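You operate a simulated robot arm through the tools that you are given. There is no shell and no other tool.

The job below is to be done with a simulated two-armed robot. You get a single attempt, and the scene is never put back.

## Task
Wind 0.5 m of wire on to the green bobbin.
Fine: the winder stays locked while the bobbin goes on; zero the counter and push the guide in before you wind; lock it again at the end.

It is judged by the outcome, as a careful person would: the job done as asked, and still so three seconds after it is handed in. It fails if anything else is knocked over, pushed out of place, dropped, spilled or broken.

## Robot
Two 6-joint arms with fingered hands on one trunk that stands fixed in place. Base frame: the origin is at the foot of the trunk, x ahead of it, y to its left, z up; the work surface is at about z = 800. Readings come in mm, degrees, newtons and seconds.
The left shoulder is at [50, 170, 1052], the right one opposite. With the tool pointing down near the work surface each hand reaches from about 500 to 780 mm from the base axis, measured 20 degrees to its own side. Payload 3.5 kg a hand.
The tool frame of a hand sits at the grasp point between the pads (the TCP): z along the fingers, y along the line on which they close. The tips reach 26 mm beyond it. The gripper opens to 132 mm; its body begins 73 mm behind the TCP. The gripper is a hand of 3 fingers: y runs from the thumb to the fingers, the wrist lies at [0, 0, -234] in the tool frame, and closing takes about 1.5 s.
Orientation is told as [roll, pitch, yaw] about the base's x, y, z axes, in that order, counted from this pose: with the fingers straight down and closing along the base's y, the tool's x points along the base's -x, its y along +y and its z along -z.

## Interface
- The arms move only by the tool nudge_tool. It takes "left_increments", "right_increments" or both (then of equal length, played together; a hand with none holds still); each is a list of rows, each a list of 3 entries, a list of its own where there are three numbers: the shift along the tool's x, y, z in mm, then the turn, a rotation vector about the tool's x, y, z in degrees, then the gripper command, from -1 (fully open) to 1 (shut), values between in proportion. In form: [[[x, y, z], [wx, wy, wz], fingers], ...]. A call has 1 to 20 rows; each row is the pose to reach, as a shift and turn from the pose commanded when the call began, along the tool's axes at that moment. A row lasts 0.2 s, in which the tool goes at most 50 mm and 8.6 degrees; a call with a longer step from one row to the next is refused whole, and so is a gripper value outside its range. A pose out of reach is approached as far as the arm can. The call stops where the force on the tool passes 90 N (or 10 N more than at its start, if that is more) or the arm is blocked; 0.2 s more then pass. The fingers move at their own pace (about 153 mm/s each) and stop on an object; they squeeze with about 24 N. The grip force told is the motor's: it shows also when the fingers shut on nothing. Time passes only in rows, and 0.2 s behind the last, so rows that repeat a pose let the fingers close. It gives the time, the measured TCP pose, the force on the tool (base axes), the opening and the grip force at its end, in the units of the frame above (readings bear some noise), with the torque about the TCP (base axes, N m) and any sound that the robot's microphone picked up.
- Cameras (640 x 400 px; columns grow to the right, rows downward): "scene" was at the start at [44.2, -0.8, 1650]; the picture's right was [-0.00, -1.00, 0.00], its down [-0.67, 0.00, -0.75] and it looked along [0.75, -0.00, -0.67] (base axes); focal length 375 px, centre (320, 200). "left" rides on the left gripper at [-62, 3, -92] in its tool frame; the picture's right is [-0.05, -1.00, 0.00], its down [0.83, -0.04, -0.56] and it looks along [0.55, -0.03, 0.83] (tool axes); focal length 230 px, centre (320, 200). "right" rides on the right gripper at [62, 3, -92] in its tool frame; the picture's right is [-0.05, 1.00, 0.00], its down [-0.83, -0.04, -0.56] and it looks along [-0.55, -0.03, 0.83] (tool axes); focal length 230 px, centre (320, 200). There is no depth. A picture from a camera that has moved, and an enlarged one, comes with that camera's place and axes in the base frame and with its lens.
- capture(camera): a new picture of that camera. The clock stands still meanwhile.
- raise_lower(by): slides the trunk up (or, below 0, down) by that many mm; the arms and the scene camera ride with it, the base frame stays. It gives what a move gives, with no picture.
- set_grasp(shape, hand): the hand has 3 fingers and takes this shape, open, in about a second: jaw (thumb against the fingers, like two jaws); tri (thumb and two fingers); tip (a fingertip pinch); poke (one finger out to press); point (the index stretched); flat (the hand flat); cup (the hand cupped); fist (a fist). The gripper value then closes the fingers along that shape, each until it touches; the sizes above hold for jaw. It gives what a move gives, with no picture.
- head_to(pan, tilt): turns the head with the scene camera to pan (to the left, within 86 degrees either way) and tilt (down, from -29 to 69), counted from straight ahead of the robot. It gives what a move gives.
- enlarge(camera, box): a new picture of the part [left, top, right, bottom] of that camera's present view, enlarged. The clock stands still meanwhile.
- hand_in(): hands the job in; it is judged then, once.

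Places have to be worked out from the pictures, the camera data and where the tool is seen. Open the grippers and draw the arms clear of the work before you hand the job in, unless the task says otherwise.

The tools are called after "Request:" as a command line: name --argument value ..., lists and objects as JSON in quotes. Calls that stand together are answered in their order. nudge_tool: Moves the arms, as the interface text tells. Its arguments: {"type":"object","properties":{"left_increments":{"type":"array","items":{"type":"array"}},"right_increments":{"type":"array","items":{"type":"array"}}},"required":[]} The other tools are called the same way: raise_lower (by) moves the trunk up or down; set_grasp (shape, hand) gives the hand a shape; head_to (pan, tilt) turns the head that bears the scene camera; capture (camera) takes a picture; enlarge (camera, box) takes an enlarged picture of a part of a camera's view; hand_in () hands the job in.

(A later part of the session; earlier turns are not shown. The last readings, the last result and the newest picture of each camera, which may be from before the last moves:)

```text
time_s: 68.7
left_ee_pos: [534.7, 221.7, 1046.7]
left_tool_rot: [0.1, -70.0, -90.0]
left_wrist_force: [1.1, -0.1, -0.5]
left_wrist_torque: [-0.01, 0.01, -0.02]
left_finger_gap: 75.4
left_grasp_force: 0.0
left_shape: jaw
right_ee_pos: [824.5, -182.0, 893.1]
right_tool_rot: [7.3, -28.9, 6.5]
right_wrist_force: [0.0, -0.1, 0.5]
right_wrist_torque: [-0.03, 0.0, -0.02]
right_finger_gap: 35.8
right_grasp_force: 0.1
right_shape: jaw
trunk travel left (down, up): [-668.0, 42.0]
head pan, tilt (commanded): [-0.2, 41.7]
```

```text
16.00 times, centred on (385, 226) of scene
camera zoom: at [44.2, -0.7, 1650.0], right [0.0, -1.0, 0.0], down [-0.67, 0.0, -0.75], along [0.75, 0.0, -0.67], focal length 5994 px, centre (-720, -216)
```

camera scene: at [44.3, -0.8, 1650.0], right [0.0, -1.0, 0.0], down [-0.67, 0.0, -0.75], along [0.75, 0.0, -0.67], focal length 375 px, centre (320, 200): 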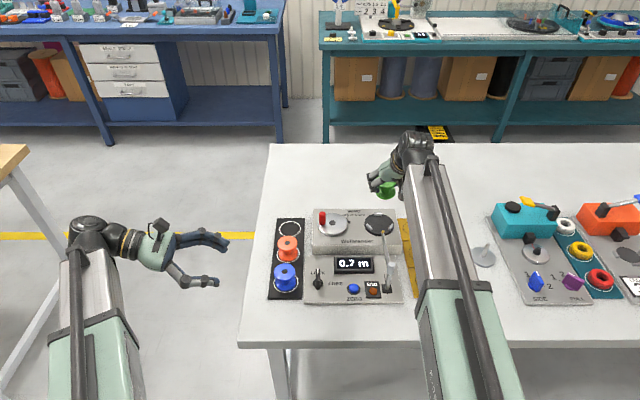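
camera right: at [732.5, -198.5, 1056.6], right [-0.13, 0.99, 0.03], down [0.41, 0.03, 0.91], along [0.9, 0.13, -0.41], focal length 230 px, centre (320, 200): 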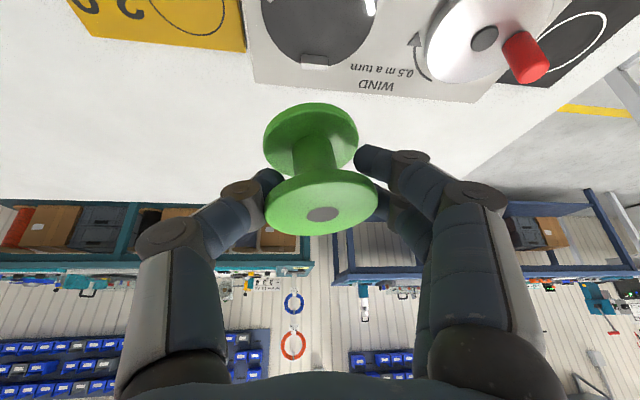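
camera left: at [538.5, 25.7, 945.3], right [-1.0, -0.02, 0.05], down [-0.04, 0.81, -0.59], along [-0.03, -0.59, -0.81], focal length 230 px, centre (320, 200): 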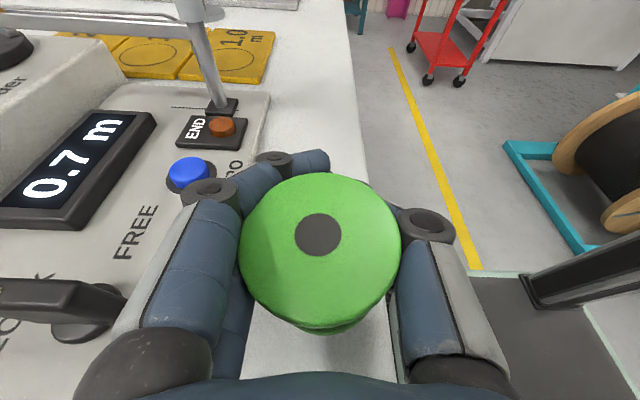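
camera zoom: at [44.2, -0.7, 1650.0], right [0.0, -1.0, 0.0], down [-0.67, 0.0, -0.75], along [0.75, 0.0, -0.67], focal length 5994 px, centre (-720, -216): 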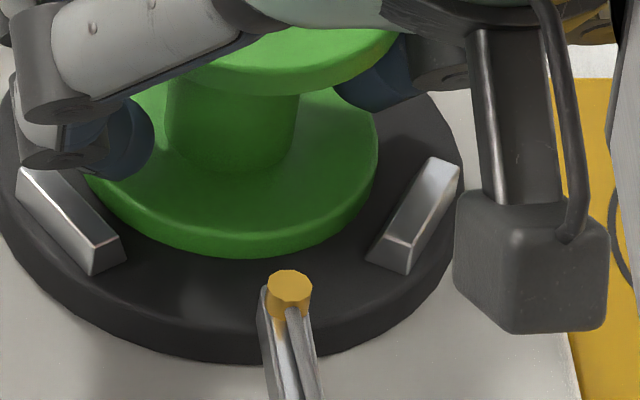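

The weight has come off the fingers and the near edge of the flange is touching the seat, with about 3° of lean left. I'll lower 2 mm more so it settles, then look.

Request:
nudge_tool --right_increments '[[[0.5, -0.1, 0.9], [0, 0, 0], 0.46], [[1, -0.2, 1.8], [0, 0, 0], 0.46], [[1.5, -0.3, 2.6], [0, 0, 0], 0.46]]'

Request:
enlarge --camera "scene" --box '[372, 214, 398, 238]'

Request:
enlarge --camera "right" --box '[230, 0, 390, 240]'

```text
time_s: 69.5
left_ee_pos: [536.1, 221.5, 1045.8]
left_tool_rot: [0.2, -70.0, -89.9]
left_wrist_force: [-0.2, 0.4, -0.4]
left_wrist_torque: [0.0, -0.01, 0.01]
left_finger_gap: 75.2
left_grasp_force: 0.1
left_shape: jaw
right_ee_pos: [823.2, -182.9, 888.2]
right_tool_rot: [7.3, -28.9, 6.5]
right_wrist_force: [1.3, 0.6, 0.5]
right_wrist_torque: [-0.05, 0.03, 0.01]
right_finger_gap: 35.5
right_grasp_force: 0.0
right_shape: jaw
trunk travel left (down, up): [-668.0, 42.0]
head pan, tilt (commanded): [-0.2, 41.7]
```

```text
16.00 times, centred on (385, 226) of scene
camera zoom: at [44.2, -0.8, 1650.0], right [0.0, -1.0, 0.0], down [-0.67, 0.0, -0.75], along [0.75, 0.0, -0.67], focal length 5994 px, centre (-720, -216)
```

zoom: 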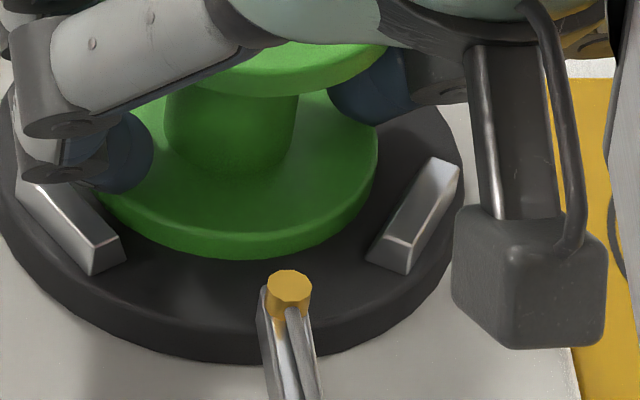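

```text
1.67 times, centred on (310, 120) of right
camera zoom: at [729.7, -202.6, 939.7], right [-0.13, 0.98, 0.14], down [0.47, -0.06, 0.88], along [0.87, 0.18, -0.46], focal length 384 px, centre (337, 333)
```

zoom: 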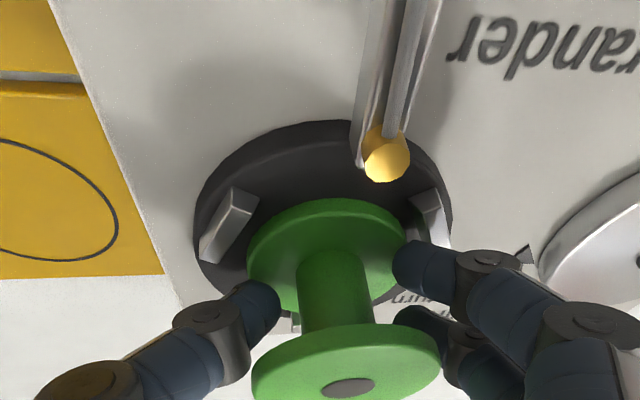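

The bobbin now stands on the seat between the lugs, free of the fingers. I'll raise the hand 4 mm (still below the flange), open to about 76 mm, and check that it stays.

Request:
nudge_tool --right_increments '[[[-1, 0.2, -1.75], [0, 0, 0], 0.46], [[-1.9, 0.4, -3.4], [0, 0, 0], 0.46], [[-1.9, 0.4, -3.4], [0, 0, 0], 0.35], [[-1.9, 0.4, -3.4], [0, 0, 0], 0.25], [[-1.9, 0.4, -3.4], [0, 0, 0], 0.15], [[-1.9, 0.4, -3.4], [0, 0, 0], 0.05], [[-1.9, 0.4, -3.4], [0, 0, 0], -0.05], [[-1.9, 0.4, -3.4], [0, 0, 0], -0.15], [[-1.9, 0.4, -3.4], [0, 0, 0], -0.15]]'

Request:
enlarge --camera "scene" --box '[355, 195, 405, 243]'

Request:
enlarge --camera "right" --box '[200, 0, 440, 260]'

```text
time_s: 71.5
left_ee_pos: [535.2, 219.7, 1047.1]
left_tool_rot: [0.1, -70.0, -90.1]
left_wrist_force: [-0.6, 0.5, -0.4]
left_wrist_torque: [0.02, 0.02, 0.02]
left_finger_gap: 75.2
left_grasp_force: 0.0
left_shape: jaw
right_ee_pos: [824.5, -181.9, 893.5]
right_tool_rot: [7.3, -29.0, 6.5]
right_wrist_force: [1.0, -0.4, -0.7]
right_wrist_torque: [0.04, -0.01, 0.01]
right_finger_gap: 75.3
right_grasp_force: 0.0
right_shape: jaw
trunk travel left (down, up): [-668.0, 42.0]
head pan, tilt (commanded): [-0.2, 41.7]
```

```text
8.33 times, centred on (380, 219) of scene
camera zoom: at [44.2, -0.8, 1650.0], right [0.0, -1.0, 0.0], down [-0.67, 0.0, -0.75], along [0.75, 0.0, -0.67], focal length 3122 px, centre (-180, 42)
```

zoom: 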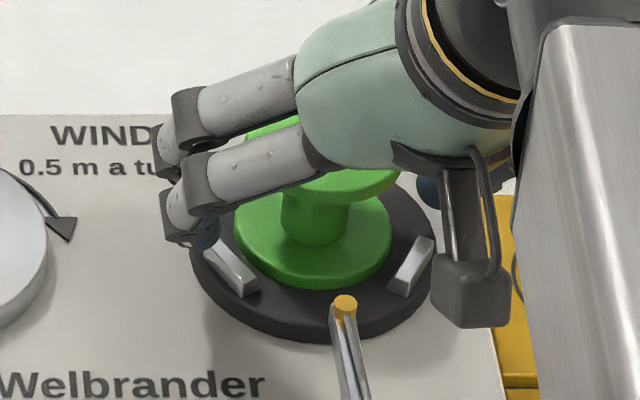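

```text
1.54 times, centred on (320, 130) of right
camera zoom: at [729.4, -202.2, 943.3], right [-0.13, 0.98, 0.14], down [0.47, -0.06, 0.88], along [0.87, 0.18, -0.46], focal length 354 px, centre (320, 308)
```

zoom: 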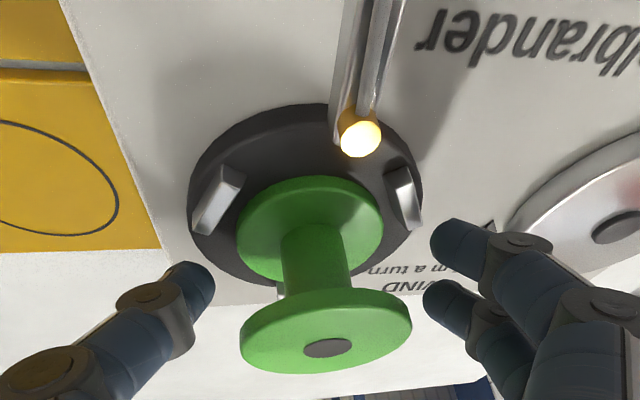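

The bobbin sits on the seat inside the three lugs, and the fingers are clear on both sides. I'll back the hand out along its own axis and then move up.

Request:
nudge_tool --right_increments '[[[0, 0, -6], [0, 0, 0], -0.15], [[0, 0, -16], [0, 0, 0], -0.15], [[0, 0, -30], [0, 0, 0], -0.15], [[0, 0, -50], [0, 0, 0], -0.15], [[-10, 0, -80], [0, 0, 0], -0.15], [[-25, 0, -115], [0, 0, 0], -0.15], [[-40, -20, -150], [0, 0, 0], -0.15]]'

Request:
capture --camera "scene"

Request:
enlarge --camera "scene" --box '[355, 195, 405, 243]'

Request:
capture --camera "right"

```text
time_s: 73.1
left_ee_pos: [533.7, 220.1, 1045.8]
left_tool_rot: [0.1, -70.0, -90.1]
left_wrist_force: [0.1, -0.3, -0.6]
left_wrist_torque: [-0.03, -0.01, -0.02]
left_finger_gap: 75.3
left_grasp_force: 0.0
left_shape: jaw
right_ee_pos: [794.6, -226.0, 1041.2]
right_tool_rot: [7.4, -28.8, 6.5]
right_wrist_force: [-0.1, 0.3, -0.2]
right_wrist_torque: [0.0, -0.05, 0.01]
right_finger_gap: 75.3
right_grasp_force: 0.1
right_shape: jaw
trunk travel left (down, up): [-668.0, 42.0]
head pan, tilt (commanded): [-0.2, 41.7]
```

```text
taken
camera scene: at [44.0, -1.1, 1650.0], right [0.0, -1.0, 0.0], down [-0.67, 0.0, -0.75], along [0.75, 0.0, -0.67], focal length 375 px, centre (320, 200)
```

scene: 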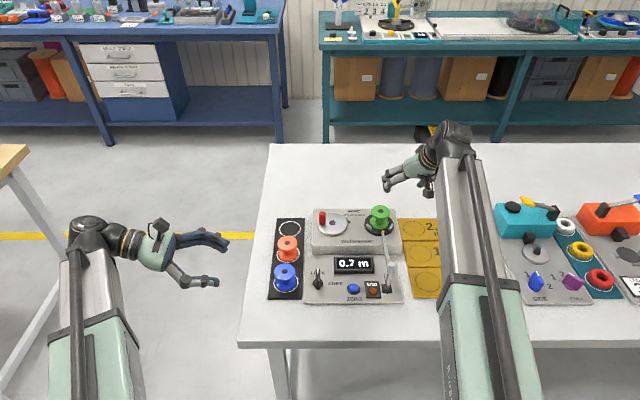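

```text
8.33 times, centred on (380, 219) of scene
camera zoom: at [44.0, -1.1, 1650.0], right [0.0, -1.0, 0.0], down [-0.67, 0.0, -0.75], along [0.75, 0.0, -0.67], focal length 3122 px, centre (-180, 42)
```

zoom: 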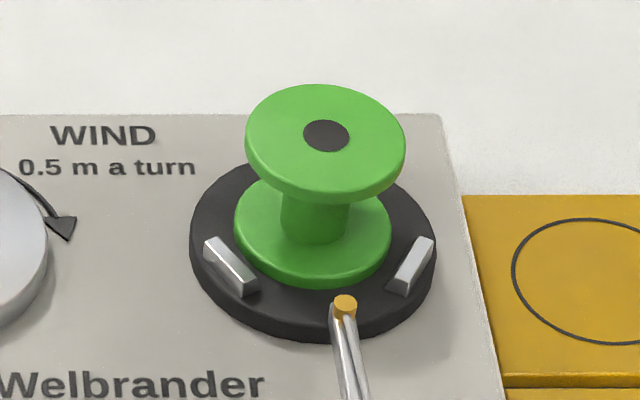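

```text
taken
camera right: at [699.3, -245.4, 1091.8], right [-0.13, 0.98, 0.14], down [0.47, -0.06, 0.88], along [0.87, 0.18, -0.46], focal length 230 px, centre (320, 200)
```

right: 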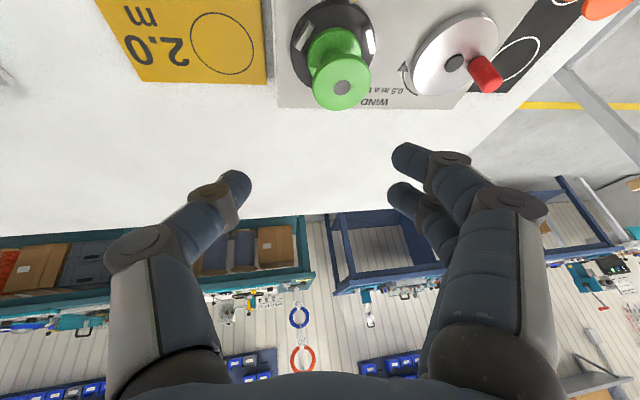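

The bobbin is seated: its bottom flange is centred at column 312 against the seat's 313.5, and it is flat between the lugs, with the winder still locked. Next comes zeroing the counter. I'll bring the right hand upright above the ZERO button and set it to poke.

Request:
nudge_tool --right_increments '[[[21, 18.9, 2.5], [1.1, 3.56, 1.03], -0.15], [[42.1, 37.8, 5], [2.2, 7.11, 2.05], -0.15], [[63.1, 56.7, 7.5], [3.29, 10.67, 3.08], -0.15], [[84.2, 75.6, 10], [4.39, 14.22, 4.1], -0.15], [[105.2, 94.4, 12.4], [5.49, 17.78, 5.13], -0.15], [[126.2, 113.3, 14.9], [6.59, 21.33, 6.15], -0.15], [[147.3, 132.2, 17.4], [7.68, 24.89, 7.18], -0.15], [[168.3, 151.1, 19.9], [8.78, 28.44, 8.2], -0.15]]'

Request:
set_grasp --shape "poke" --hand "right"

Request:
capture --camera "right"

Request:
enlarge --camera "scene" --box '[280, 200, 440, 300]'

```text
time_s: 74.9
left_ee_pos: [533.5, 221.3, 1046.7]
left_tool_rot: [0.1, -70.0, -90.1]
left_wrist_force: [0.0, -0.4, 1.2]
left_wrist_torque: [0.02, 0.01, 0.01]
left_finger_gap: 75.3
left_grasp_force: 0.1
left_shape: jaw
right_ee_pos: [629.6, -87.8, 957.8]
right_tool_rot: [0.0, -0.1, -0.1]
right_wrist_force: [-0.7, 0.2, -0.8]
right_wrist_torque: [-0.02, 0.02, 0.01]
right_finger_gap: 75.6
right_grasp_force: 0.1
right_shape: jaw
trunk travel left (down, up): [-668.0, 42.0]
head pan, tilt (commanded): [-0.2, 41.7]
```

```text
time_s: 75.8
left_ee_pos: [533.6, 220.4, 1046.0]
left_tool_rot: [0.1, -70.0, -90.1]
left_wrist_force: [0.8, 0.4, 0.5]
left_wrist_torque: [0.01, -0.01, -0.01]
left_finger_gap: 75.3
left_grasp_force: 0.0
left_shape: jaw
right_ee_pos: [630.1, -88.6, 957.7]
right_tool_rot: [0.0, 0.0, -0.1]
right_wrist_force: [0.2, 0.3, -0.4]
right_wrist_torque: [-0.01, -0.03, 0.02]
right_finger_gap: 0.0
right_grasp_force: 0.0
right_shape: poke
trunk travel left (down, up): [-668.0, 42.0]
head pan, tilt (commanded): [-0.2, 41.7]
```

```text
taken
camera right: at [570.5, -86.7, 1049.4], right [0.05, 1.0, 0.0], down [0.83, -0.04, 0.56], along [0.55, -0.03, -0.83], focal length 230 px, centre (320, 200)
```

right: 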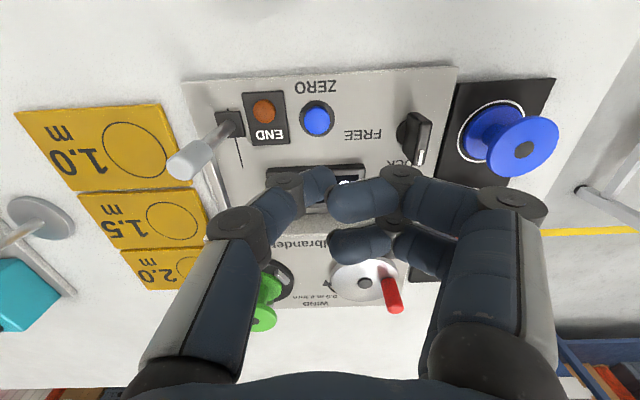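

```text
4.00 times, centred on (360, 250) of scene
camera zoom: at [44.2, -0.8, 1650.0], right [0.0, -1.0, 0.0], down [-0.67, 0.0, -0.75], along [0.75, 0.0, -0.67], focal length 1499 px, centre (160, 0)
```

zoom: 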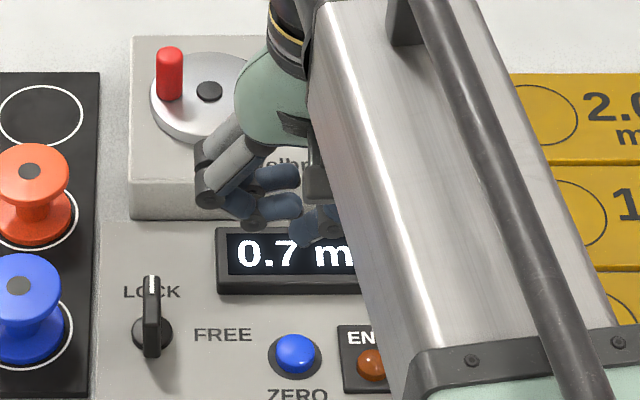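

In poke the fingers seem half-curled. I'll let a moment pass with the gripper value at -1 and look again.

Request:
nudge_tool --right_increments '[[[0, 0, 0], [0, 0, 0], -1], [[0, 0, 0], [0, 0, 0], -1], [[0, 0, 0], [0, 0, 0], -1]]'

Request:
capture --camera "right"

Request:
enlarge --camera "scene" --box '[310, 200, 410, 300]'

```text
time_s: 76.6
left_ee_pos: [534.7, 221.4, 1046.5]
left_tool_rot: [0.1, -69.9, -90.0]
left_wrist_force: [0.3, -0.2, 0.5]
left_wrist_torque: [-0.02, 0.01, 0.01]
left_finger_gap: 75.2
left_grasp_force: 0.0
left_shape: jaw
right_ee_pos: [630.3, -88.4, 957.3]
right_tool_rot: [0.0, 0.0, 0.1]
right_wrist_force: [-0.4, -0.1, -0.6]
right_wrist_torque: [-0.01, 0.01, 0.0]
right_finger_gap: 0.4
right_grasp_force: 0.1
right_shape: poke
trunk travel left (down, up): [-668.0, 42.0]
head pan, tilt (commanded): [-0.2, 41.7]
```

```text
taken
camera right: at [570.4, -86.6, 1049.4], right [0.05, 1.0, 0.0], down [0.83, -0.04, 0.56], along [0.55, -0.03, -0.83], focal length 230 px, centre (320, 200)
```

right: 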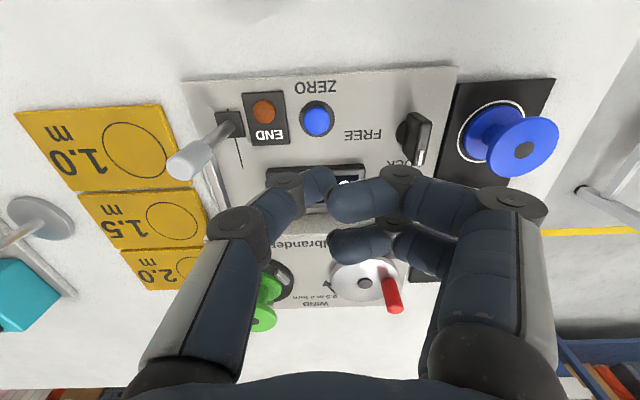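

```text
4.00 times, centred on (360, 250) of scene
camera zoom: at [44.2, -0.7, 1650.0], right [0.0, -1.0, 0.0], down [-0.67, 0.0, -0.75], along [0.75, 0.0, -0.67], focal length 1499 px, centre (160, 0)
```

zoom: 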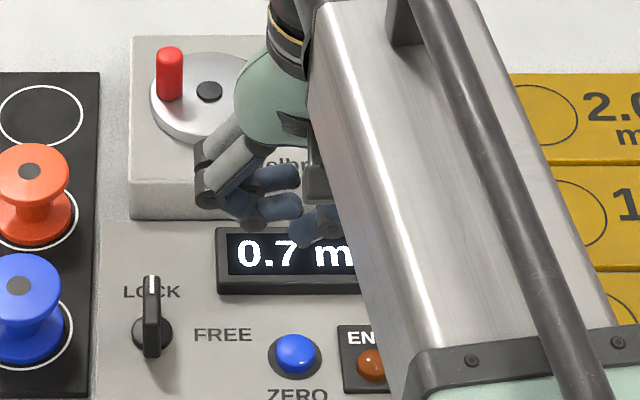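

In poke all three tips curl together. I'll try the "point" shape, with the index stretched, to see which gives a clear pressing tip.

Request:
set_grasp --shape "point" --hand "right"

Request:
capture --camera "right"

Request:
enlarge --camera "scene" --box '[310, 200, 410, 300]'

```text
time_s: 77.5
left_ee_pos: [534.2, 221.6, 1046.4]
left_tool_rot: [0.1, -70.1, -90.0]
left_wrist_force: [-0.8, -1.1, 0.5]
left_wrist_torque: [0.01, 0.02, -0.02]
left_finger_gap: 75.4
left_grasp_force: 0.1
left_shape: jaw
right_ee_pos: [630.5, -87.9, 958.6]
right_tool_rot: [0.1, 0.0, 0.0]
right_wrist_force: [0.2, -0.4, 0.3]
right_wrist_torque: [-0.01, -0.02, 0.01]
right_finger_gap: 0.0
right_grasp_force: 0.0
right_shape: point
trunk travel left (down, up): [-668.0, 42.0]
head pan, tilt (commanded): [-0.2, 41.7]
```

```text
taken
camera right: at [570.4, -86.6, 1049.4], right [0.05, 1.0, 0.0], down [0.83, -0.04, 0.56], along [0.55, -0.03, -0.83], focal length 230 px, centre (320, 200)
```

right: 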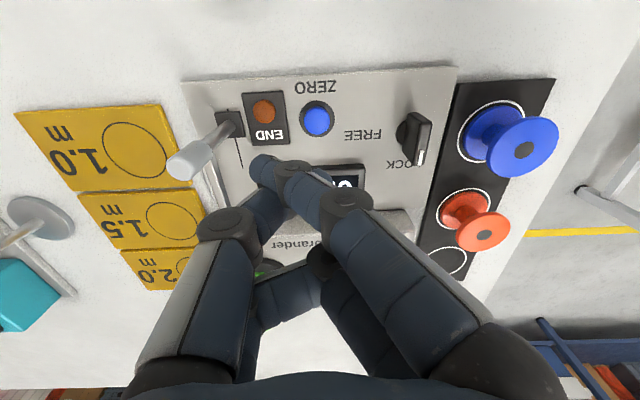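

```text
4.00 times, centred on (360, 250) of scene
camera zoom: at [44.2, -0.7, 1650.0], right [0.0, -1.0, 0.0], down [-0.67, 0.0, -0.75], along [0.75, 0.0, -0.67], focal length 1499 px, centre (160, 0)
```

zoom: 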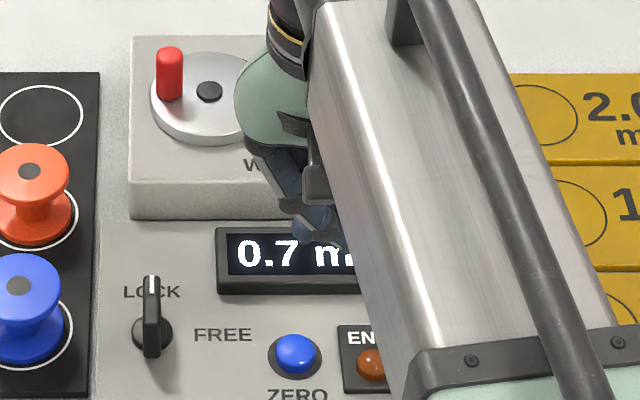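

"Point" crosses the fingers, while "poke" leaves the thumb tip as the single lowest part (about 25 mm beyond the TCP), so poke will do. The ZERO button is at (629.5,-92) by both cameras. I'll go back to poke and come down to about 8 mm above it.

Request:
set_grasp --shape "poke" --hand "right"

Request:
nudge_tool --right_increments '[[[4.3, -0.8, 20], [0, 0, 0], -1], [[4.3, -0.8, 45], [0, 0, 0], -1], [[4.3, -0.8, 70], [0, 0, 0], -1], [[4.3, -0.8, 90], [0, 0, 0], -1], [[4.3, -0.8, 104], [0, 0, 0], -1]]'

Request:
capture --camera "right"

Request:
enlarge --camera "scene" --box '[300, 230, 400, 310]'

```text
time_s: 78.4
left_ee_pos: [534.6, 221.3, 1046.0]
left_tool_rot: [0.1, -70.0, -90.0]
left_wrist_force: [-0.5, -0.7, 0.4]
left_wrist_torque: [0.01, -0.01, -0.01]
left_finger_gap: 75.2
left_grasp_force: 0.1
left_shape: jaw
right_ee_pos: [631.6, -88.5, 956.9]
right_tool_rot: [0.0, 0.0, -0.1]
right_wrist_force: [-0.2, -0.1, -0.5]
right_wrist_torque: [0.03, -0.02, -0.01]
right_finger_gap: 0.1
right_grasp_force: 0.1
right_shape: poke
trunk travel left (down, up): [-668.0, 42.0]
head pan, tilt (commanded): [-0.2, 41.7]
```

```text
time_s: 79.6
left_ee_pos: [533.6, 221.3, 1046.4]
left_tool_rot: [0.1, -70.0, -89.9]
left_wrist_force: [-0.4, 0.3, 0.7]
left_wrist_torque: [0.0, -0.01, -0.03]
left_finger_gap: 75.3
left_grasp_force: 0.1
left_shape: jaw
right_ee_pos: [625.4, -89.9, 854.8]
right_tool_rot: [0.0, 0.0, 0.0]
right_wrist_force: [0.0, -1.4, -0.2]
right_wrist_torque: [0.0, 0.0, 0.01]
right_finger_gap: 0.0
right_grasp_force: 0.1
right_shape: poke
trunk travel left (down, up): [-668.0, 42.0]
head pan, tilt (commanded): [-0.2, 41.7]
```

```text
taken
camera right: at [565.4, -87.7, 946.7], right [0.05, 1.0, 0.0], down [0.83, -0.04, 0.56], along [0.55, -0.03, -0.83], focal length 230 px, centre (320, 200)
```

right: 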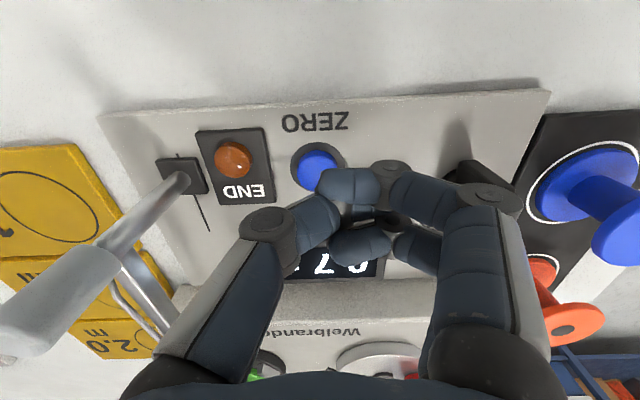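

```text
5.00 times, centred on (350, 270) of scene
camera zoom: at [44.2, -0.8, 1650.0], right [0.0, -1.0, 0.0], down [-0.67, 0.0, -0.75], along [0.75, 0.0, -0.67], focal length 1873 px, centre (170, -150)
```

zoom: 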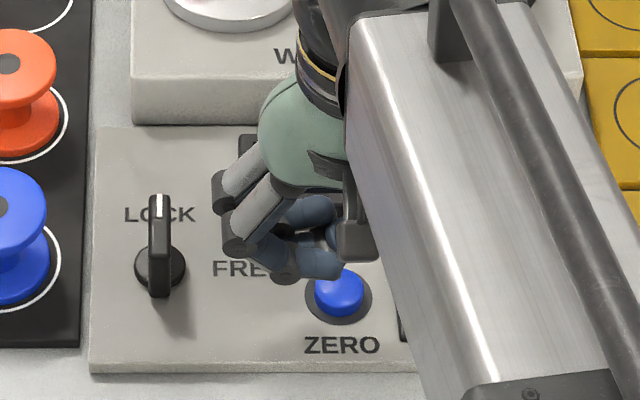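

The poke tips' positions are unclear behind the other fingers. I'll rise 45 mm and use a fully closed jaw instead, since its tips are known to end 26 mm beyond the TCP.

Request:
nudge_tool --right_increments '[[[0, 0, -20], [0, 0, 0], -1], [[0, 0, -45], [0, 0, 0], -1]]'

Request:
set_grasp --shape "jaw" --hand "right"

Request:
nudge_tool --right_increments '[[[4, -2.5, 0], [0, 0, 0], 0], [[4, -2.5, 0], [0, 0, 0], 0.5], [[4, -2.5, 0], [0, 0, 0], 1], [[4, -2.5, 0], [0, 0, 0], 1], [[4, -2.5, 0], [0, 0, 0], 1], [[4, -2.5, 0], [0, 0, 0], 1]]'

Request:
capture --camera "right"

Request:
enlarge --camera "scene" --box '[300, 230, 400, 310]'

```text
time_s: 80.2
left_ee_pos: [534.8, 221.5, 1046.4]
left_tool_rot: [0.1, -69.9, -90.1]
left_wrist_force: [0.5, -0.6, 0.6]
left_wrist_torque: [0.03, 0.03, 0.0]
left_finger_gap: 75.3
left_grasp_force: 0.1
left_shape: jaw
right_ee_pos: [625.2, -89.7, 899.1]
right_tool_rot: [0.0, 0.0, 0.0]
right_wrist_force: [-0.2, -0.5, 0.2]
right_wrist_torque: [0.04, -0.01, 0.01]
right_finger_gap: 0.0
right_grasp_force: 0.1
right_shape: poke
trunk travel left (down, up): [-668.0, 42.0]
head pan, tilt (commanded): [-0.2, 41.7]
```

```text
time_s: 81.1
left_ee_pos: [535.2, 221.1, 1047.0]
left_tool_rot: [0.1, -70.0, -89.9]
left_wrist_force: [0.6, -1.0, -1.1]
left_wrist_torque: [-0.01, 0.02, -0.04]
left_finger_gap: 75.2
left_grasp_force: 0.0
left_shape: jaw
right_ee_pos: [624.8, -90.1, 898.9]
right_tool_rot: [-0.1, -0.1, 0.0]
right_wrist_force: [-0.8, 0.9, -0.6]
right_wrist_torque: [0.05, 0.01, -0.02]
right_finger_gap: 131.8
right_grasp_force: 0.0
right_shape: jaw
trunk travel left (down, up): [-668.0, 42.0]
head pan, tilt (commanded): [-0.2, 41.7]
```

```text
time_s: 82.5
left_ee_pos: [534.5, 220.8, 1046.7]
left_tool_rot: [0.1, -70.0, -90.0]
left_wrist_force: [-0.6, -0.4, -0.2]
left_wrist_torque: [0.01, -0.02, -0.03]
left_finger_gap: 75.3
left_grasp_force: 0.1
left_shape: jaw
right_ee_pos: [622.3, -93.0, 899.5]
right_tool_rot: [0.1, 0.1, 0.0]
right_wrist_force: [-0.6, -0.6, 0.8]
right_wrist_torque: [0.0, 0.01, -0.02]
right_finger_gap: 0.0
right_grasp_force: 24.0
right_shape: jaw
trunk travel left (down, up): [-668.0, 42.0]
head pan, tilt (commanded): [-0.2, 41.7]
```

```text
taken
camera right: at [562.7, -89.6, 991.3], right [0.05, 1.0, 0.0], down [0.83, -0.04, 0.56], along [0.55, -0.03, -0.83], focal length 230 px, centre (320, 200)
```

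right: 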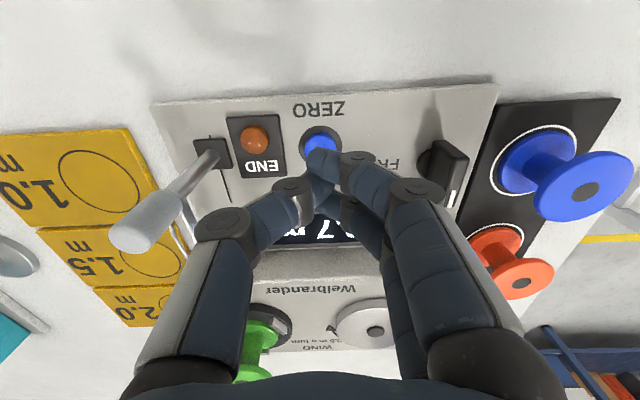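

```text
5.00 times, centred on (350, 270) of scene
camera zoom: at [44.2, -0.7, 1650.0], right [0.0, -1.0, 0.0], down [-0.67, 0.0, -0.75], along [0.75, 0.0, -0.67], focal length 1873 px, centre (170, -150)
```

zoom: 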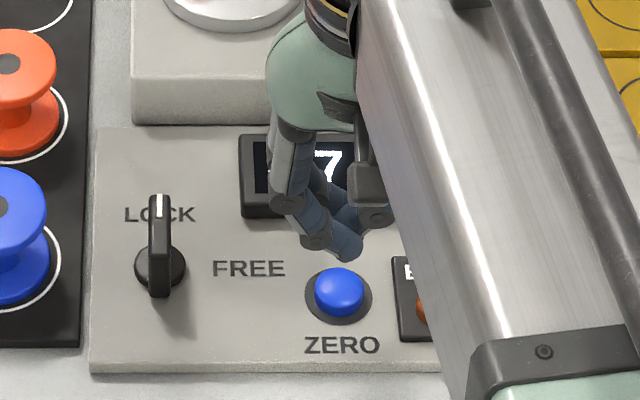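

The closed jaw makes a clean point just over the button. I'll descend to about 8 mm above contact and then press in small steps.

Request:
nudge_tool --right_increments '[[[0, 0, 20], [0, 0, 0], 1], [[0, 0, 38], [0, 0, 0], 1], [[0, 0, 48], [0, 0, 0], 1]]'

Request:
nudge_tool --right_increments '[[[0, 0, 2], [0, 0, 0], 1], [[0, 0, 4], [0, 0, 0], 1], [[0, 0, 6], [0, 0, 0], 1]]'

Request:
enlarge --camera "scene" --box '[300, 230, 400, 310]'

```text
time_s: 83.3
left_ee_pos: [533.5, 219.7, 1046.5]
left_tool_rot: [0.1, -70.1, -90.0]
left_wrist_force: [-0.3, -0.7, -0.8]
left_wrist_torque: [0.04, 0.0, 0.0]
left_finger_gap: 75.1
left_grasp_force: 0.1
left_shape: jaw
right_ee_pos: [623.2, -92.4, 851.0]
right_tool_rot: [0.0, 0.0, 0.0]
right_wrist_force: [-0.3, 0.5, 0.3]
right_wrist_torque: [0.02, -0.01, 0.0]
right_finger_gap: 0.0
right_grasp_force: 24.2
right_shape: jaw
trunk travel left (down, up): [-668.0, 42.0]
head pan, tilt (commanded): [-0.2, 41.7]
```

```text
time_s: 84.1
left_ee_pos: [535.3, 221.8, 1045.6]
left_tool_rot: [0.1, -70.0, -90.1]
left_wrist_force: [0.3, -0.7, 0.0]
left_wrist_torque: [0.03, -0.01, -0.02]
left_finger_gap: 75.4
left_grasp_force: 0.0
left_shape: jaw
right_ee_pos: [622.2, -92.8, 845.2]
right_tool_rot: [0.1, 0.1, 0.0]
right_wrist_force: [1.7, -0.2, 2.5]
right_wrist_torque: [-0.04, 0.01, 0.0]
right_finger_gap: 0.0
right_grasp_force: 23.9
right_shape: jaw
trunk travel left (down, up): [-668.0, 42.0]
head pan, tilt (commanded): [-0.2, 41.7]
heard: click
```

```text
5.00 times, centred on (350, 270) of scene
camera zoom: at [44.0, -0.8, 1650.1], right [0.0, -1.0, 0.0], down [-0.67, 0.0, -0.75], along [0.75, 0.0, -0.67], focal length 1873 px, centre (170, -150)
```

zoom: 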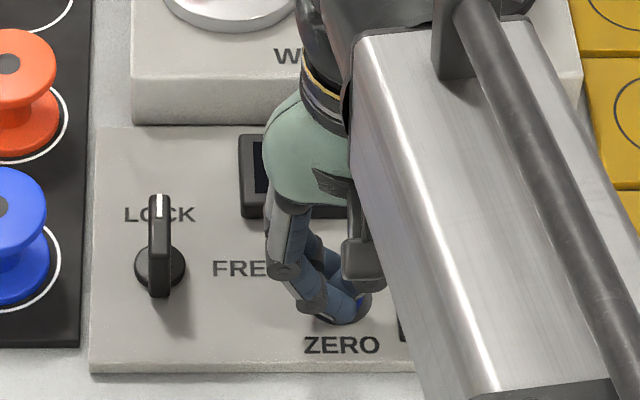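

A click was heard: the button was pressed at TCP z≈845. I'll rise and check the counter.

Request:
nudge_tool --right_increments '[[[0, 0, -10], [0, 0, 0], 1], [[0, 0, -30], [0, 0, 0], 1], [[0, 0, -60], [0, 0, 0], 1], [[30, -40, -90], [0, 0, 0], 1], [[60, -80, -100], [0, 0, 0], 1]]'

Request:
enlarge --camera "scene" --box '[260, 195, 460, 320]'

Request:
capture --camera "right"

```text
refused: row 4 steps farther than a row can; nothing moved
```

```text
3.20 times, centred on (360, 258) of scene
camera zoom: at [44.0, -0.8, 1650.1], right [0.0, -1.0, 0.0], down [-0.67, 0.0, -0.75], along [0.75, 0.0, -0.67], focal length 1199 px, centre (192, 16)
```

zoom: 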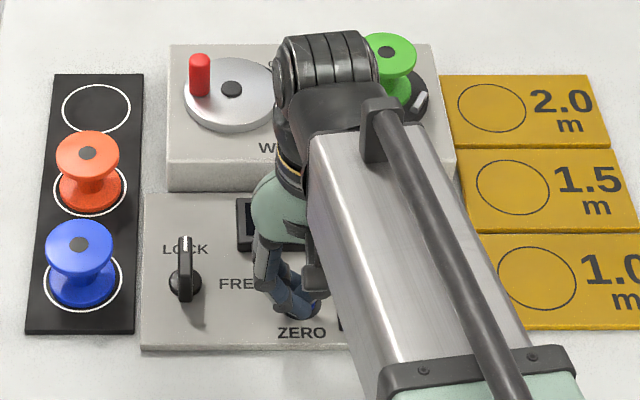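

```text
taken
camera right: at [562.5, -90.1, 937.4], right [0.05, 1.0, 0.0], down [0.83, -0.04, 0.56], along [0.55, -0.03, -0.83], focal length 230 px, centre (320, 200)
```

right: 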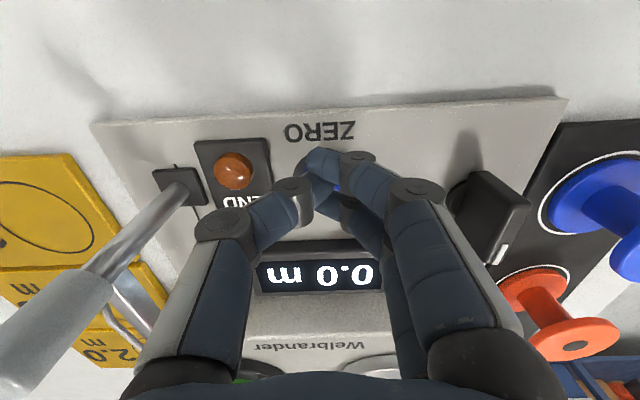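

The counter reads 0.0 m. Now the guide: its post is at about (632,-179) with the handle at z≈880–905. I'll rise, move above it and open the jaw to about 56 mm.

Request:
nudge_tool --right_increments '[[[0, 0, -15], [0, 0, 0], 1], [[0, 0, -50], [0, 0, 0], 1], [[0, 0, -90], [0, 0, 0], 1], [[0, 0, -125], [0, 0, 0], 1], [[-5, -30, -125], [0, 0, 0], 0.6], [[-10, -60, -125], [0, 0, 0], 0.3], [[-10, -87, -125], [0, 0, 0], 0.15], [[-10, -87, -125], [0, 0, 0], 0.15]]'

Request:
capture --camera "right"

Request:
enlarge --camera "scene" --box '[300, 200, 440, 300]'

```text
time_s: 85.9
left_ee_pos: [534.1, 222.0, 1046.5]
left_tool_rot: [0.1, -70.1, -90.0]
left_wrist_force: [-0.4, 0.1, -0.4]
left_wrist_torque: [0.0, 0.0, 0.04]
left_finger_gap: 75.2
left_grasp_force: 0.0
left_shape: jaw
right_ee_pos: [631.5, -178.8, 970.7]
right_tool_rot: [-0.1, 0.0, 0.1]
right_wrist_force: [0.3, 0.7, 0.3]
right_wrist_torque: [0.0, 0.0, -0.03]
right_finger_gap: 55.6
right_grasp_force: 0.0
right_shape: jaw
trunk travel left (down, up): [-668.0, 42.0]
head pan, tilt (commanded): [-0.2, 41.7]
```

```text
taken
camera right: at [571.7, -176.9, 1062.5], right [0.05, 1.0, 0.0], down [0.83, -0.04, 0.56], along [0.55, -0.03, -0.83], focal length 230 px, centre (320, 200)
```

right: 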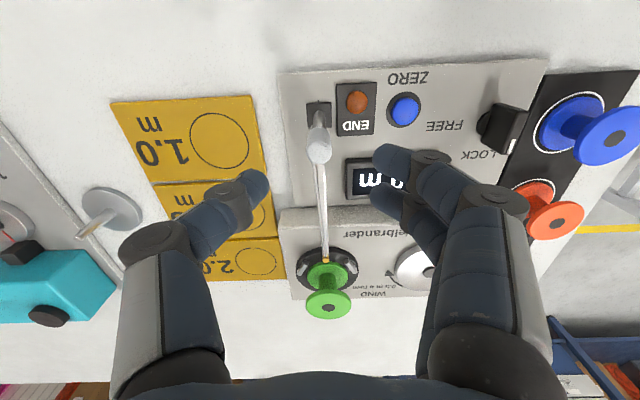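

```text
4.00 times, centred on (370, 250) of scene
camera zoom: at [44.2, -0.5, 1650.0], right [0.0, -1.0, 0.0], down [-0.67, 0.0, -0.75], along [0.75, 0.0, -0.67], focal length 1499 px, centre (120, 0)
```

zoom: 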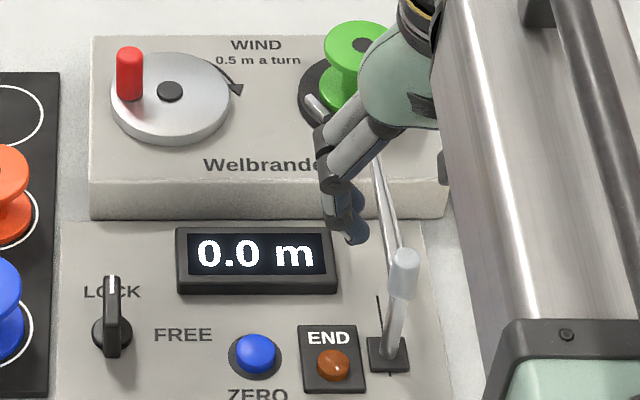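

The display confirms 0.0 m. The handle top is at about (636,-181). I'll descend round it to TCP z≈898.

Request:
nudge_tool --right_increments '[[[-1, -0.6, 20], [0, 0, 0], 0.15], [[-2, -1.3, 40], [0, 0, 0], 0.15], [[-2, -1.3, 58], [0, 0, 0], 0.15], [[-2, -1.3, 72], [0, 0, 0], 0.15]]'

Request:
capture --camera "right"

Request:
enlarge --camera "scene" --box '[340, 220, 440, 300]'

```text
time_s: 86.9
left_ee_pos: [534.7, 220.7, 1046.8]
left_tool_rot: [0.1, -70.0, -90.1]
left_wrist_force: [-0.1, -0.6, 0.1]
left_wrist_torque: [0.0, -0.02, -0.01]
left_finger_gap: 75.4
left_grasp_force: 0.1
left_shape: jaw
right_ee_pos: [633.9, -180.9, 897.5]
right_tool_rot: [0.0, -0.1, 0.0]
right_wrist_force: [0.2, -0.2, 0.3]
right_wrist_torque: [0.0, -0.04, -0.01]
right_finger_gap: 55.7
right_grasp_force: 0.1
right_shape: jaw
trunk travel left (down, up): [-668.0, 42.0]
head pan, tilt (commanded): [-0.2, 41.7]
```

```text
taken
camera right: at [573.7, -179.2, 990.1], right [0.05, 1.0, 0.0], down [0.83, -0.04, 0.56], along [0.55, -0.03, -0.83], focal length 230 px, centre (320, 200)
```

right: 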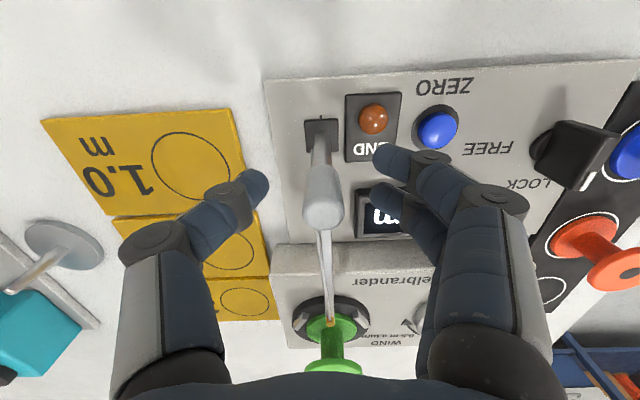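

```text
5.00 times, centred on (390, 260) of scene
camera zoom: at [44.3, -0.8, 1650.0], right [0.0, -1.0, 0.0], down [-0.67, 0.0, -0.75], along [0.75, 0.0, -0.67], focal length 1873 px, centre (-30, -100)
```

zoom: 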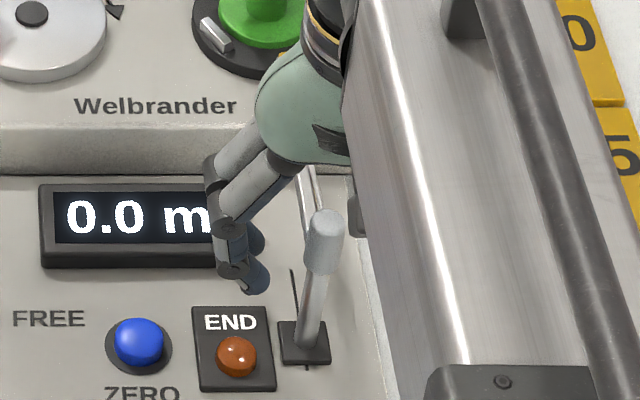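

The post is at about (631,-180.5) with its top near z≈914. I'll shift 3 mm back, raise 8 mm so the pads match the thick handle, and close on it.

Request:
nudge_tool --right_increments '[[[3, 0.3, -8], [0, 0, 0], 0.15], [[3, 0.3, -8], [0, 0, 0], 0.35], [[3, 0.3, -8], [0, 0, 0], 0.5], [[3, 0.3, -8], [0, 0, 0], 0.6], [[3, 0.3, -8], [0, 0, 0], 0.7], [[3, 0.3, -8], [0, 0, 0], 0.75]]'

Request:
capture --camera "right"

Request:
enlarge --camera "scene" --box '[340, 220, 440, 300]'

```text
time_s: 88.3
left_ee_pos: [533.9, 221.7, 1044.9]
left_tool_rot: [0.1, -70.0, -89.9]
left_wrist_force: [-0.5, -0.1, -0.6]
left_wrist_torque: [-0.02, 0.01, -0.04]
left_finger_gap: 75.1
left_grasp_force: 0.0
left_shape: jaw
right_ee_pos: [630.3, -181.0, 906.4]
right_tool_rot: [0.0, -0.1, 0.0]
right_wrist_force: [0.2, 0.4, 0.1]
right_wrist_torque: [-0.03, 0.01, 0.0]
right_finger_gap: 16.8
right_grasp_force: 0.2
right_shape: jaw
trunk travel left (down, up): [-668.0, 42.0]
head pan, tilt (commanded): [-0.2, 41.7]
```

```text
taken
camera right: at [570.9, -178.3, 998.1], right [0.05, 1.0, 0.0], down [0.83, -0.04, 0.56], along [0.55, -0.03, -0.83], focal length 230 px, centre (320, 200)
```

right: 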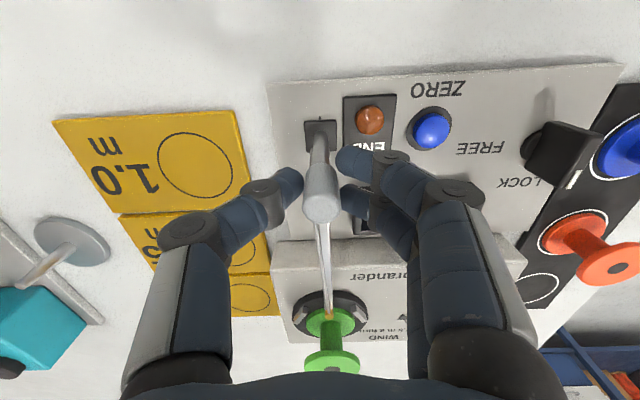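

```text
5.00 times, centred on (390, 260) of scene
camera zoom: at [44.2, -0.8, 1650.0], right [0.0, -1.0, 0.0], down [-0.67, 0.0, -0.75], along [0.75, 0.0, -0.67], focal length 1873 px, centre (-30, -100)
```

zoom: 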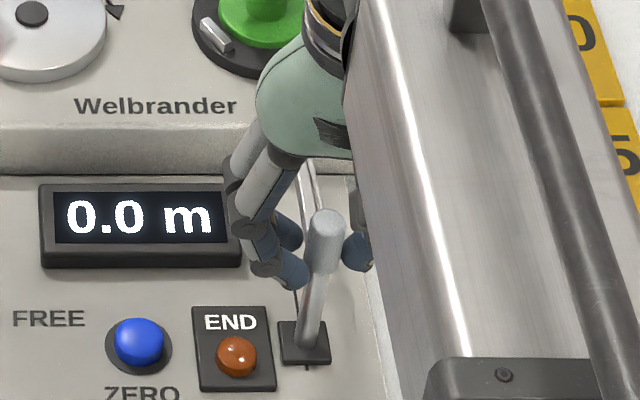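

No contact yet at 16.8 mm. I'll close fully on the handle.

Request:
nudge_tool --right_increments '[[[0, 0, 0], [0, 0, 0], 0.85], [[0, 0, 0], [0, 0, 0], 1], [[0, 0, 0], [0, 0, 0], 1]]'

Request:
capture --camera "right"

Request:
enlarge --camera "scene" --box '[340, 220, 440, 300]'

```text
time_s: 89.1
left_ee_pos: [533.9, 221.2, 1046.9]
left_tool_rot: [0.1, -70.0, -90.0]
left_wrist_force: [0.2, -0.8, 0.4]
left_wrist_torque: [0.0, 0.01, -0.02]
left_finger_gap: 75.1
left_grasp_force: 0.0
left_shape: jaw
right_ee_pos: [631.2, -181.2, 905.3]
right_tool_rot: [0.0, 0.0, 0.0]
right_wrist_force: [-0.6, -1.9, -2.3]
right_wrist_torque: [-0.03, -0.05, 0.01]
right_finger_gap: 6.9
right_grasp_force: 24.3
right_shape: jaw
trunk travel left (down, up): [-668.0, 42.0]
head pan, tilt (commanded): [-0.2, 41.7]
```

```text
taken
camera right: at [570.9, -178.6, 997.8], right [0.05, 1.0, 0.0], down [0.83, -0.04, 0.55], along [0.55, -0.03, -0.83], focal length 230 px, centre (320, 200)
```

right: 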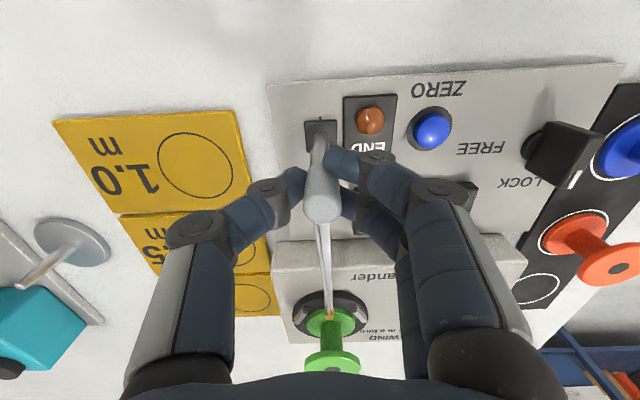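

```text
5.00 times, centred on (390, 260) of scene
camera zoom: at [44.4, -1.0, 1650.0], right [0.0, -1.0, 0.0], down [-0.67, 0.0, -0.75], along [0.75, 0.0, -0.67], focal length 1873 px, centre (-30, -100)
```

zoom: 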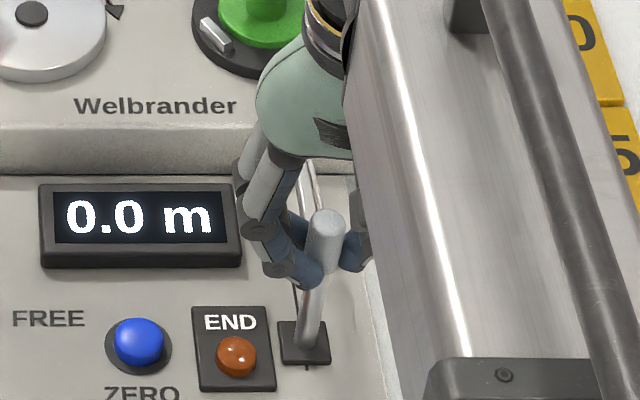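

The handle is gripped (24 N). I'll push it straight ahead (+x) 20 mm and check the force and position.

Request:
nudge_tool --right_increments '[[[-3, 0, 0], [0, 0, 0], 1], [[-7, 0, 0], [0, 0, 0], 1], [[-11, 0, 0], [0, 0, 0], 1], [[-16, 0, 0], [0, 0, 0], 1], [[-20, 0, 0], [0, 0, 0], 1]]'

Request:
enlarge --camera "scene" --box '[340, 205, 440, 300]'

```text
time_s: 90.3
left_ee_pos: [535.4, 221.1, 1046.8]
left_tool_rot: [-0.1, -70.0, -90.0]
left_wrist_force: [-0.5, -0.5, 1.0]
left_wrist_torque: [0.04, 0.02, 0.02]
left_finger_gap: 75.3
left_grasp_force: 0.0
left_shape: jaw
right_ee_pos: [650.7, -181.3, 906.7]
right_tool_rot: [0.0, -0.1, 0.0]
right_wrist_force: [0.2, -1.2, -7.9]
right_wrist_torque: [-0.02, 0.05, 0.02]
right_finger_gap: 6.9
right_grasp_force: 24.3
right_shape: jaw
trunk travel left (down, up): [-668.0, 42.0]
head pan, tilt (commanded): [-0.2, 41.7]
```

```text
4.21 times, centred on (390, 252) of scene
camera zoom: at [44.8, -1.0, 1650.0], right [0.0, -1.0, 0.0], down [-0.67, 0.0, -0.75], along [0.75, 0.0, -0.67], focal length 1578 px, centre (25, -21)
```

zoom: 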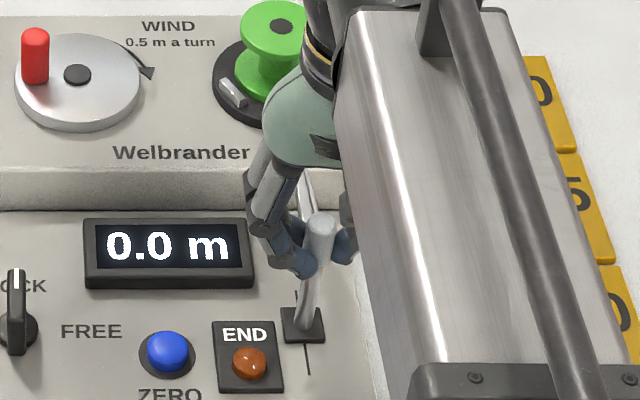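

The guide slides along its slot: the slot line now shows behind the block. I'll continue pushing another 18 mm, watching the force.

Request:
nudge_tool --right_increments '[[[-4, 0, 0], [0, 0, 0], 1], [[-8, 0, 0], [0, 0, 0], 1], [[-12, 0, 0], [0, 0, 0], 1]]'

Request:
enlarge --camera "scene" --box '[340, 205, 440, 300]'

Request:
capture --camera "right"

```text
time_s: 91.1
left_ee_pos: [534.7, 219.4, 1046.5]
left_tool_rot: [0.1, -70.0, -89.9]
left_wrist_force: [0.4, -0.4, 0.4]
left_wrist_torque: [0.04, 0.02, 0.03]
left_finger_gap: 75.2
left_grasp_force: 0.0
left_shape: jaw
right_ee_pos: [663.7, -181.8, 905.5]
right_tool_rot: [0.1, -0.1, 0.1]
right_wrist_force: [1.1, 0.0, -1.5]
right_wrist_torque: [0.01, -0.02, -0.02]
right_finger_gap: 6.6
right_grasp_force: 24.2
right_shape: jaw
trunk travel left (down, up): [-668.0, 42.0]
head pan, tilt (commanded): [-0.2, 41.7]
```

```text
4.21 times, centred on (390, 252) of scene
camera zoom: at [44.5, -0.8, 1650.1], right [0.0, -1.0, 0.0], down [-0.67, 0.0, -0.75], along [0.75, 0.0, -0.67], focal length 1578 px, centre (25, -21)
```

zoom: 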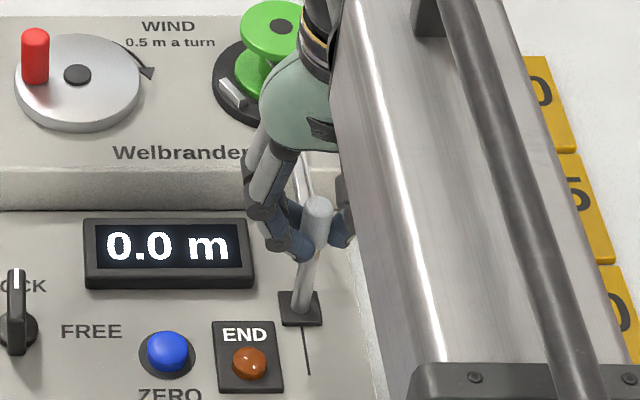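

```text
taken
camera right: at [604.3, -178.6, 997.7], right [0.05, 1.0, 0.0], down [0.83, -0.04, 0.56], along [0.56, -0.03, -0.83], focal length 230 px, centre (320, 200)
```

right: 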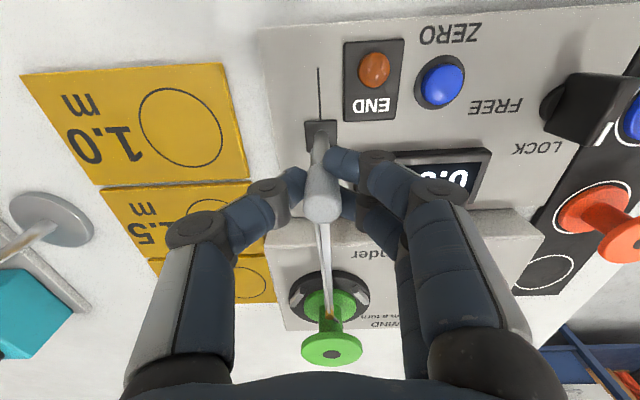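

The slot line is now entirely behind the block and the eye is at the bobbin. I'll push a few more millimetres to find the end stop.

Request:
nudge_tool --right_increments '[[[-1.5, 0, 0], [0, 0, 0], 1], [[-3, 0, 0], [0, 0, 0], 1]]'

Request:
nudge_tool --right_increments '[[[-1.5, 0, 0], [0, 0, 0], 1], [[-3, 0, 0], [0, 0, 0], 1]]'

Request:
enlarge --camera "right" --box '[260, 50, 400, 370]'

```text
time_s: 91.7
left_ee_pos: [534.9, 221.1, 1046.8]
left_tool_rot: [0.0, -70.0, -90.1]
left_wrist_force: [0.5, 0.6, -0.2]
left_wrist_torque: [-0.02, 0.01, 0.0]
left_finger_gap: 75.4
left_grasp_force: 0.1
left_shape: jaw
right_ee_pos: [665.1, -181.4, 905.4]
right_tool_rot: [0.0, 0.0, 0.0]
right_wrist_force: [-0.5, 0.4, -4.6]
right_wrist_torque: [-0.02, 0.01, 0.02]
right_finger_gap: 6.9
right_grasp_force: 23.8
right_shape: jaw
trunk travel left (down, up): [-668.0, 42.0]
head pan, tilt (commanded): [-0.2, 41.7]
```

```text
time_s: 92.3
left_ee_pos: [533.8, 220.0, 1048.0]
left_tool_rot: [0.3, -70.0, -90.1]
left_wrist_force: [0.4, 0.2, -0.8]
left_wrist_torque: [-0.01, -0.03, 0.01]
left_finger_gap: 75.4
left_grasp_force: 0.1
left_shape: jaw
right_ee_pos: [666.8, -181.2, 907.0]
right_tool_rot: [0.0, 0.1, 0.0]
right_wrist_force: [-12.3, 0.6, -4.4]
right_wrist_torque: [0.02, 0.2, 0.0]
right_finger_gap: 6.4
right_grasp_force: 23.9
right_shape: jaw
trunk travel left (down, up): [-668.0, 42.0]
head pan, tilt (commanded): [-0.2, 41.7]
```

```text
1.25 times, centred on (330, 210) of right
camera zoom: at [607.5, -178.7, 998.1], right [0.05, 1.0, 0.0], down [0.83, -0.04, 0.55], along [0.55, -0.03, -0.83], focal length 288 px, centre (308, 188)
```

zoom: 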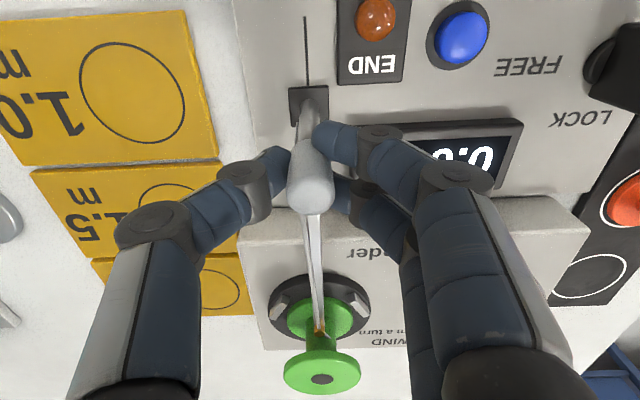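

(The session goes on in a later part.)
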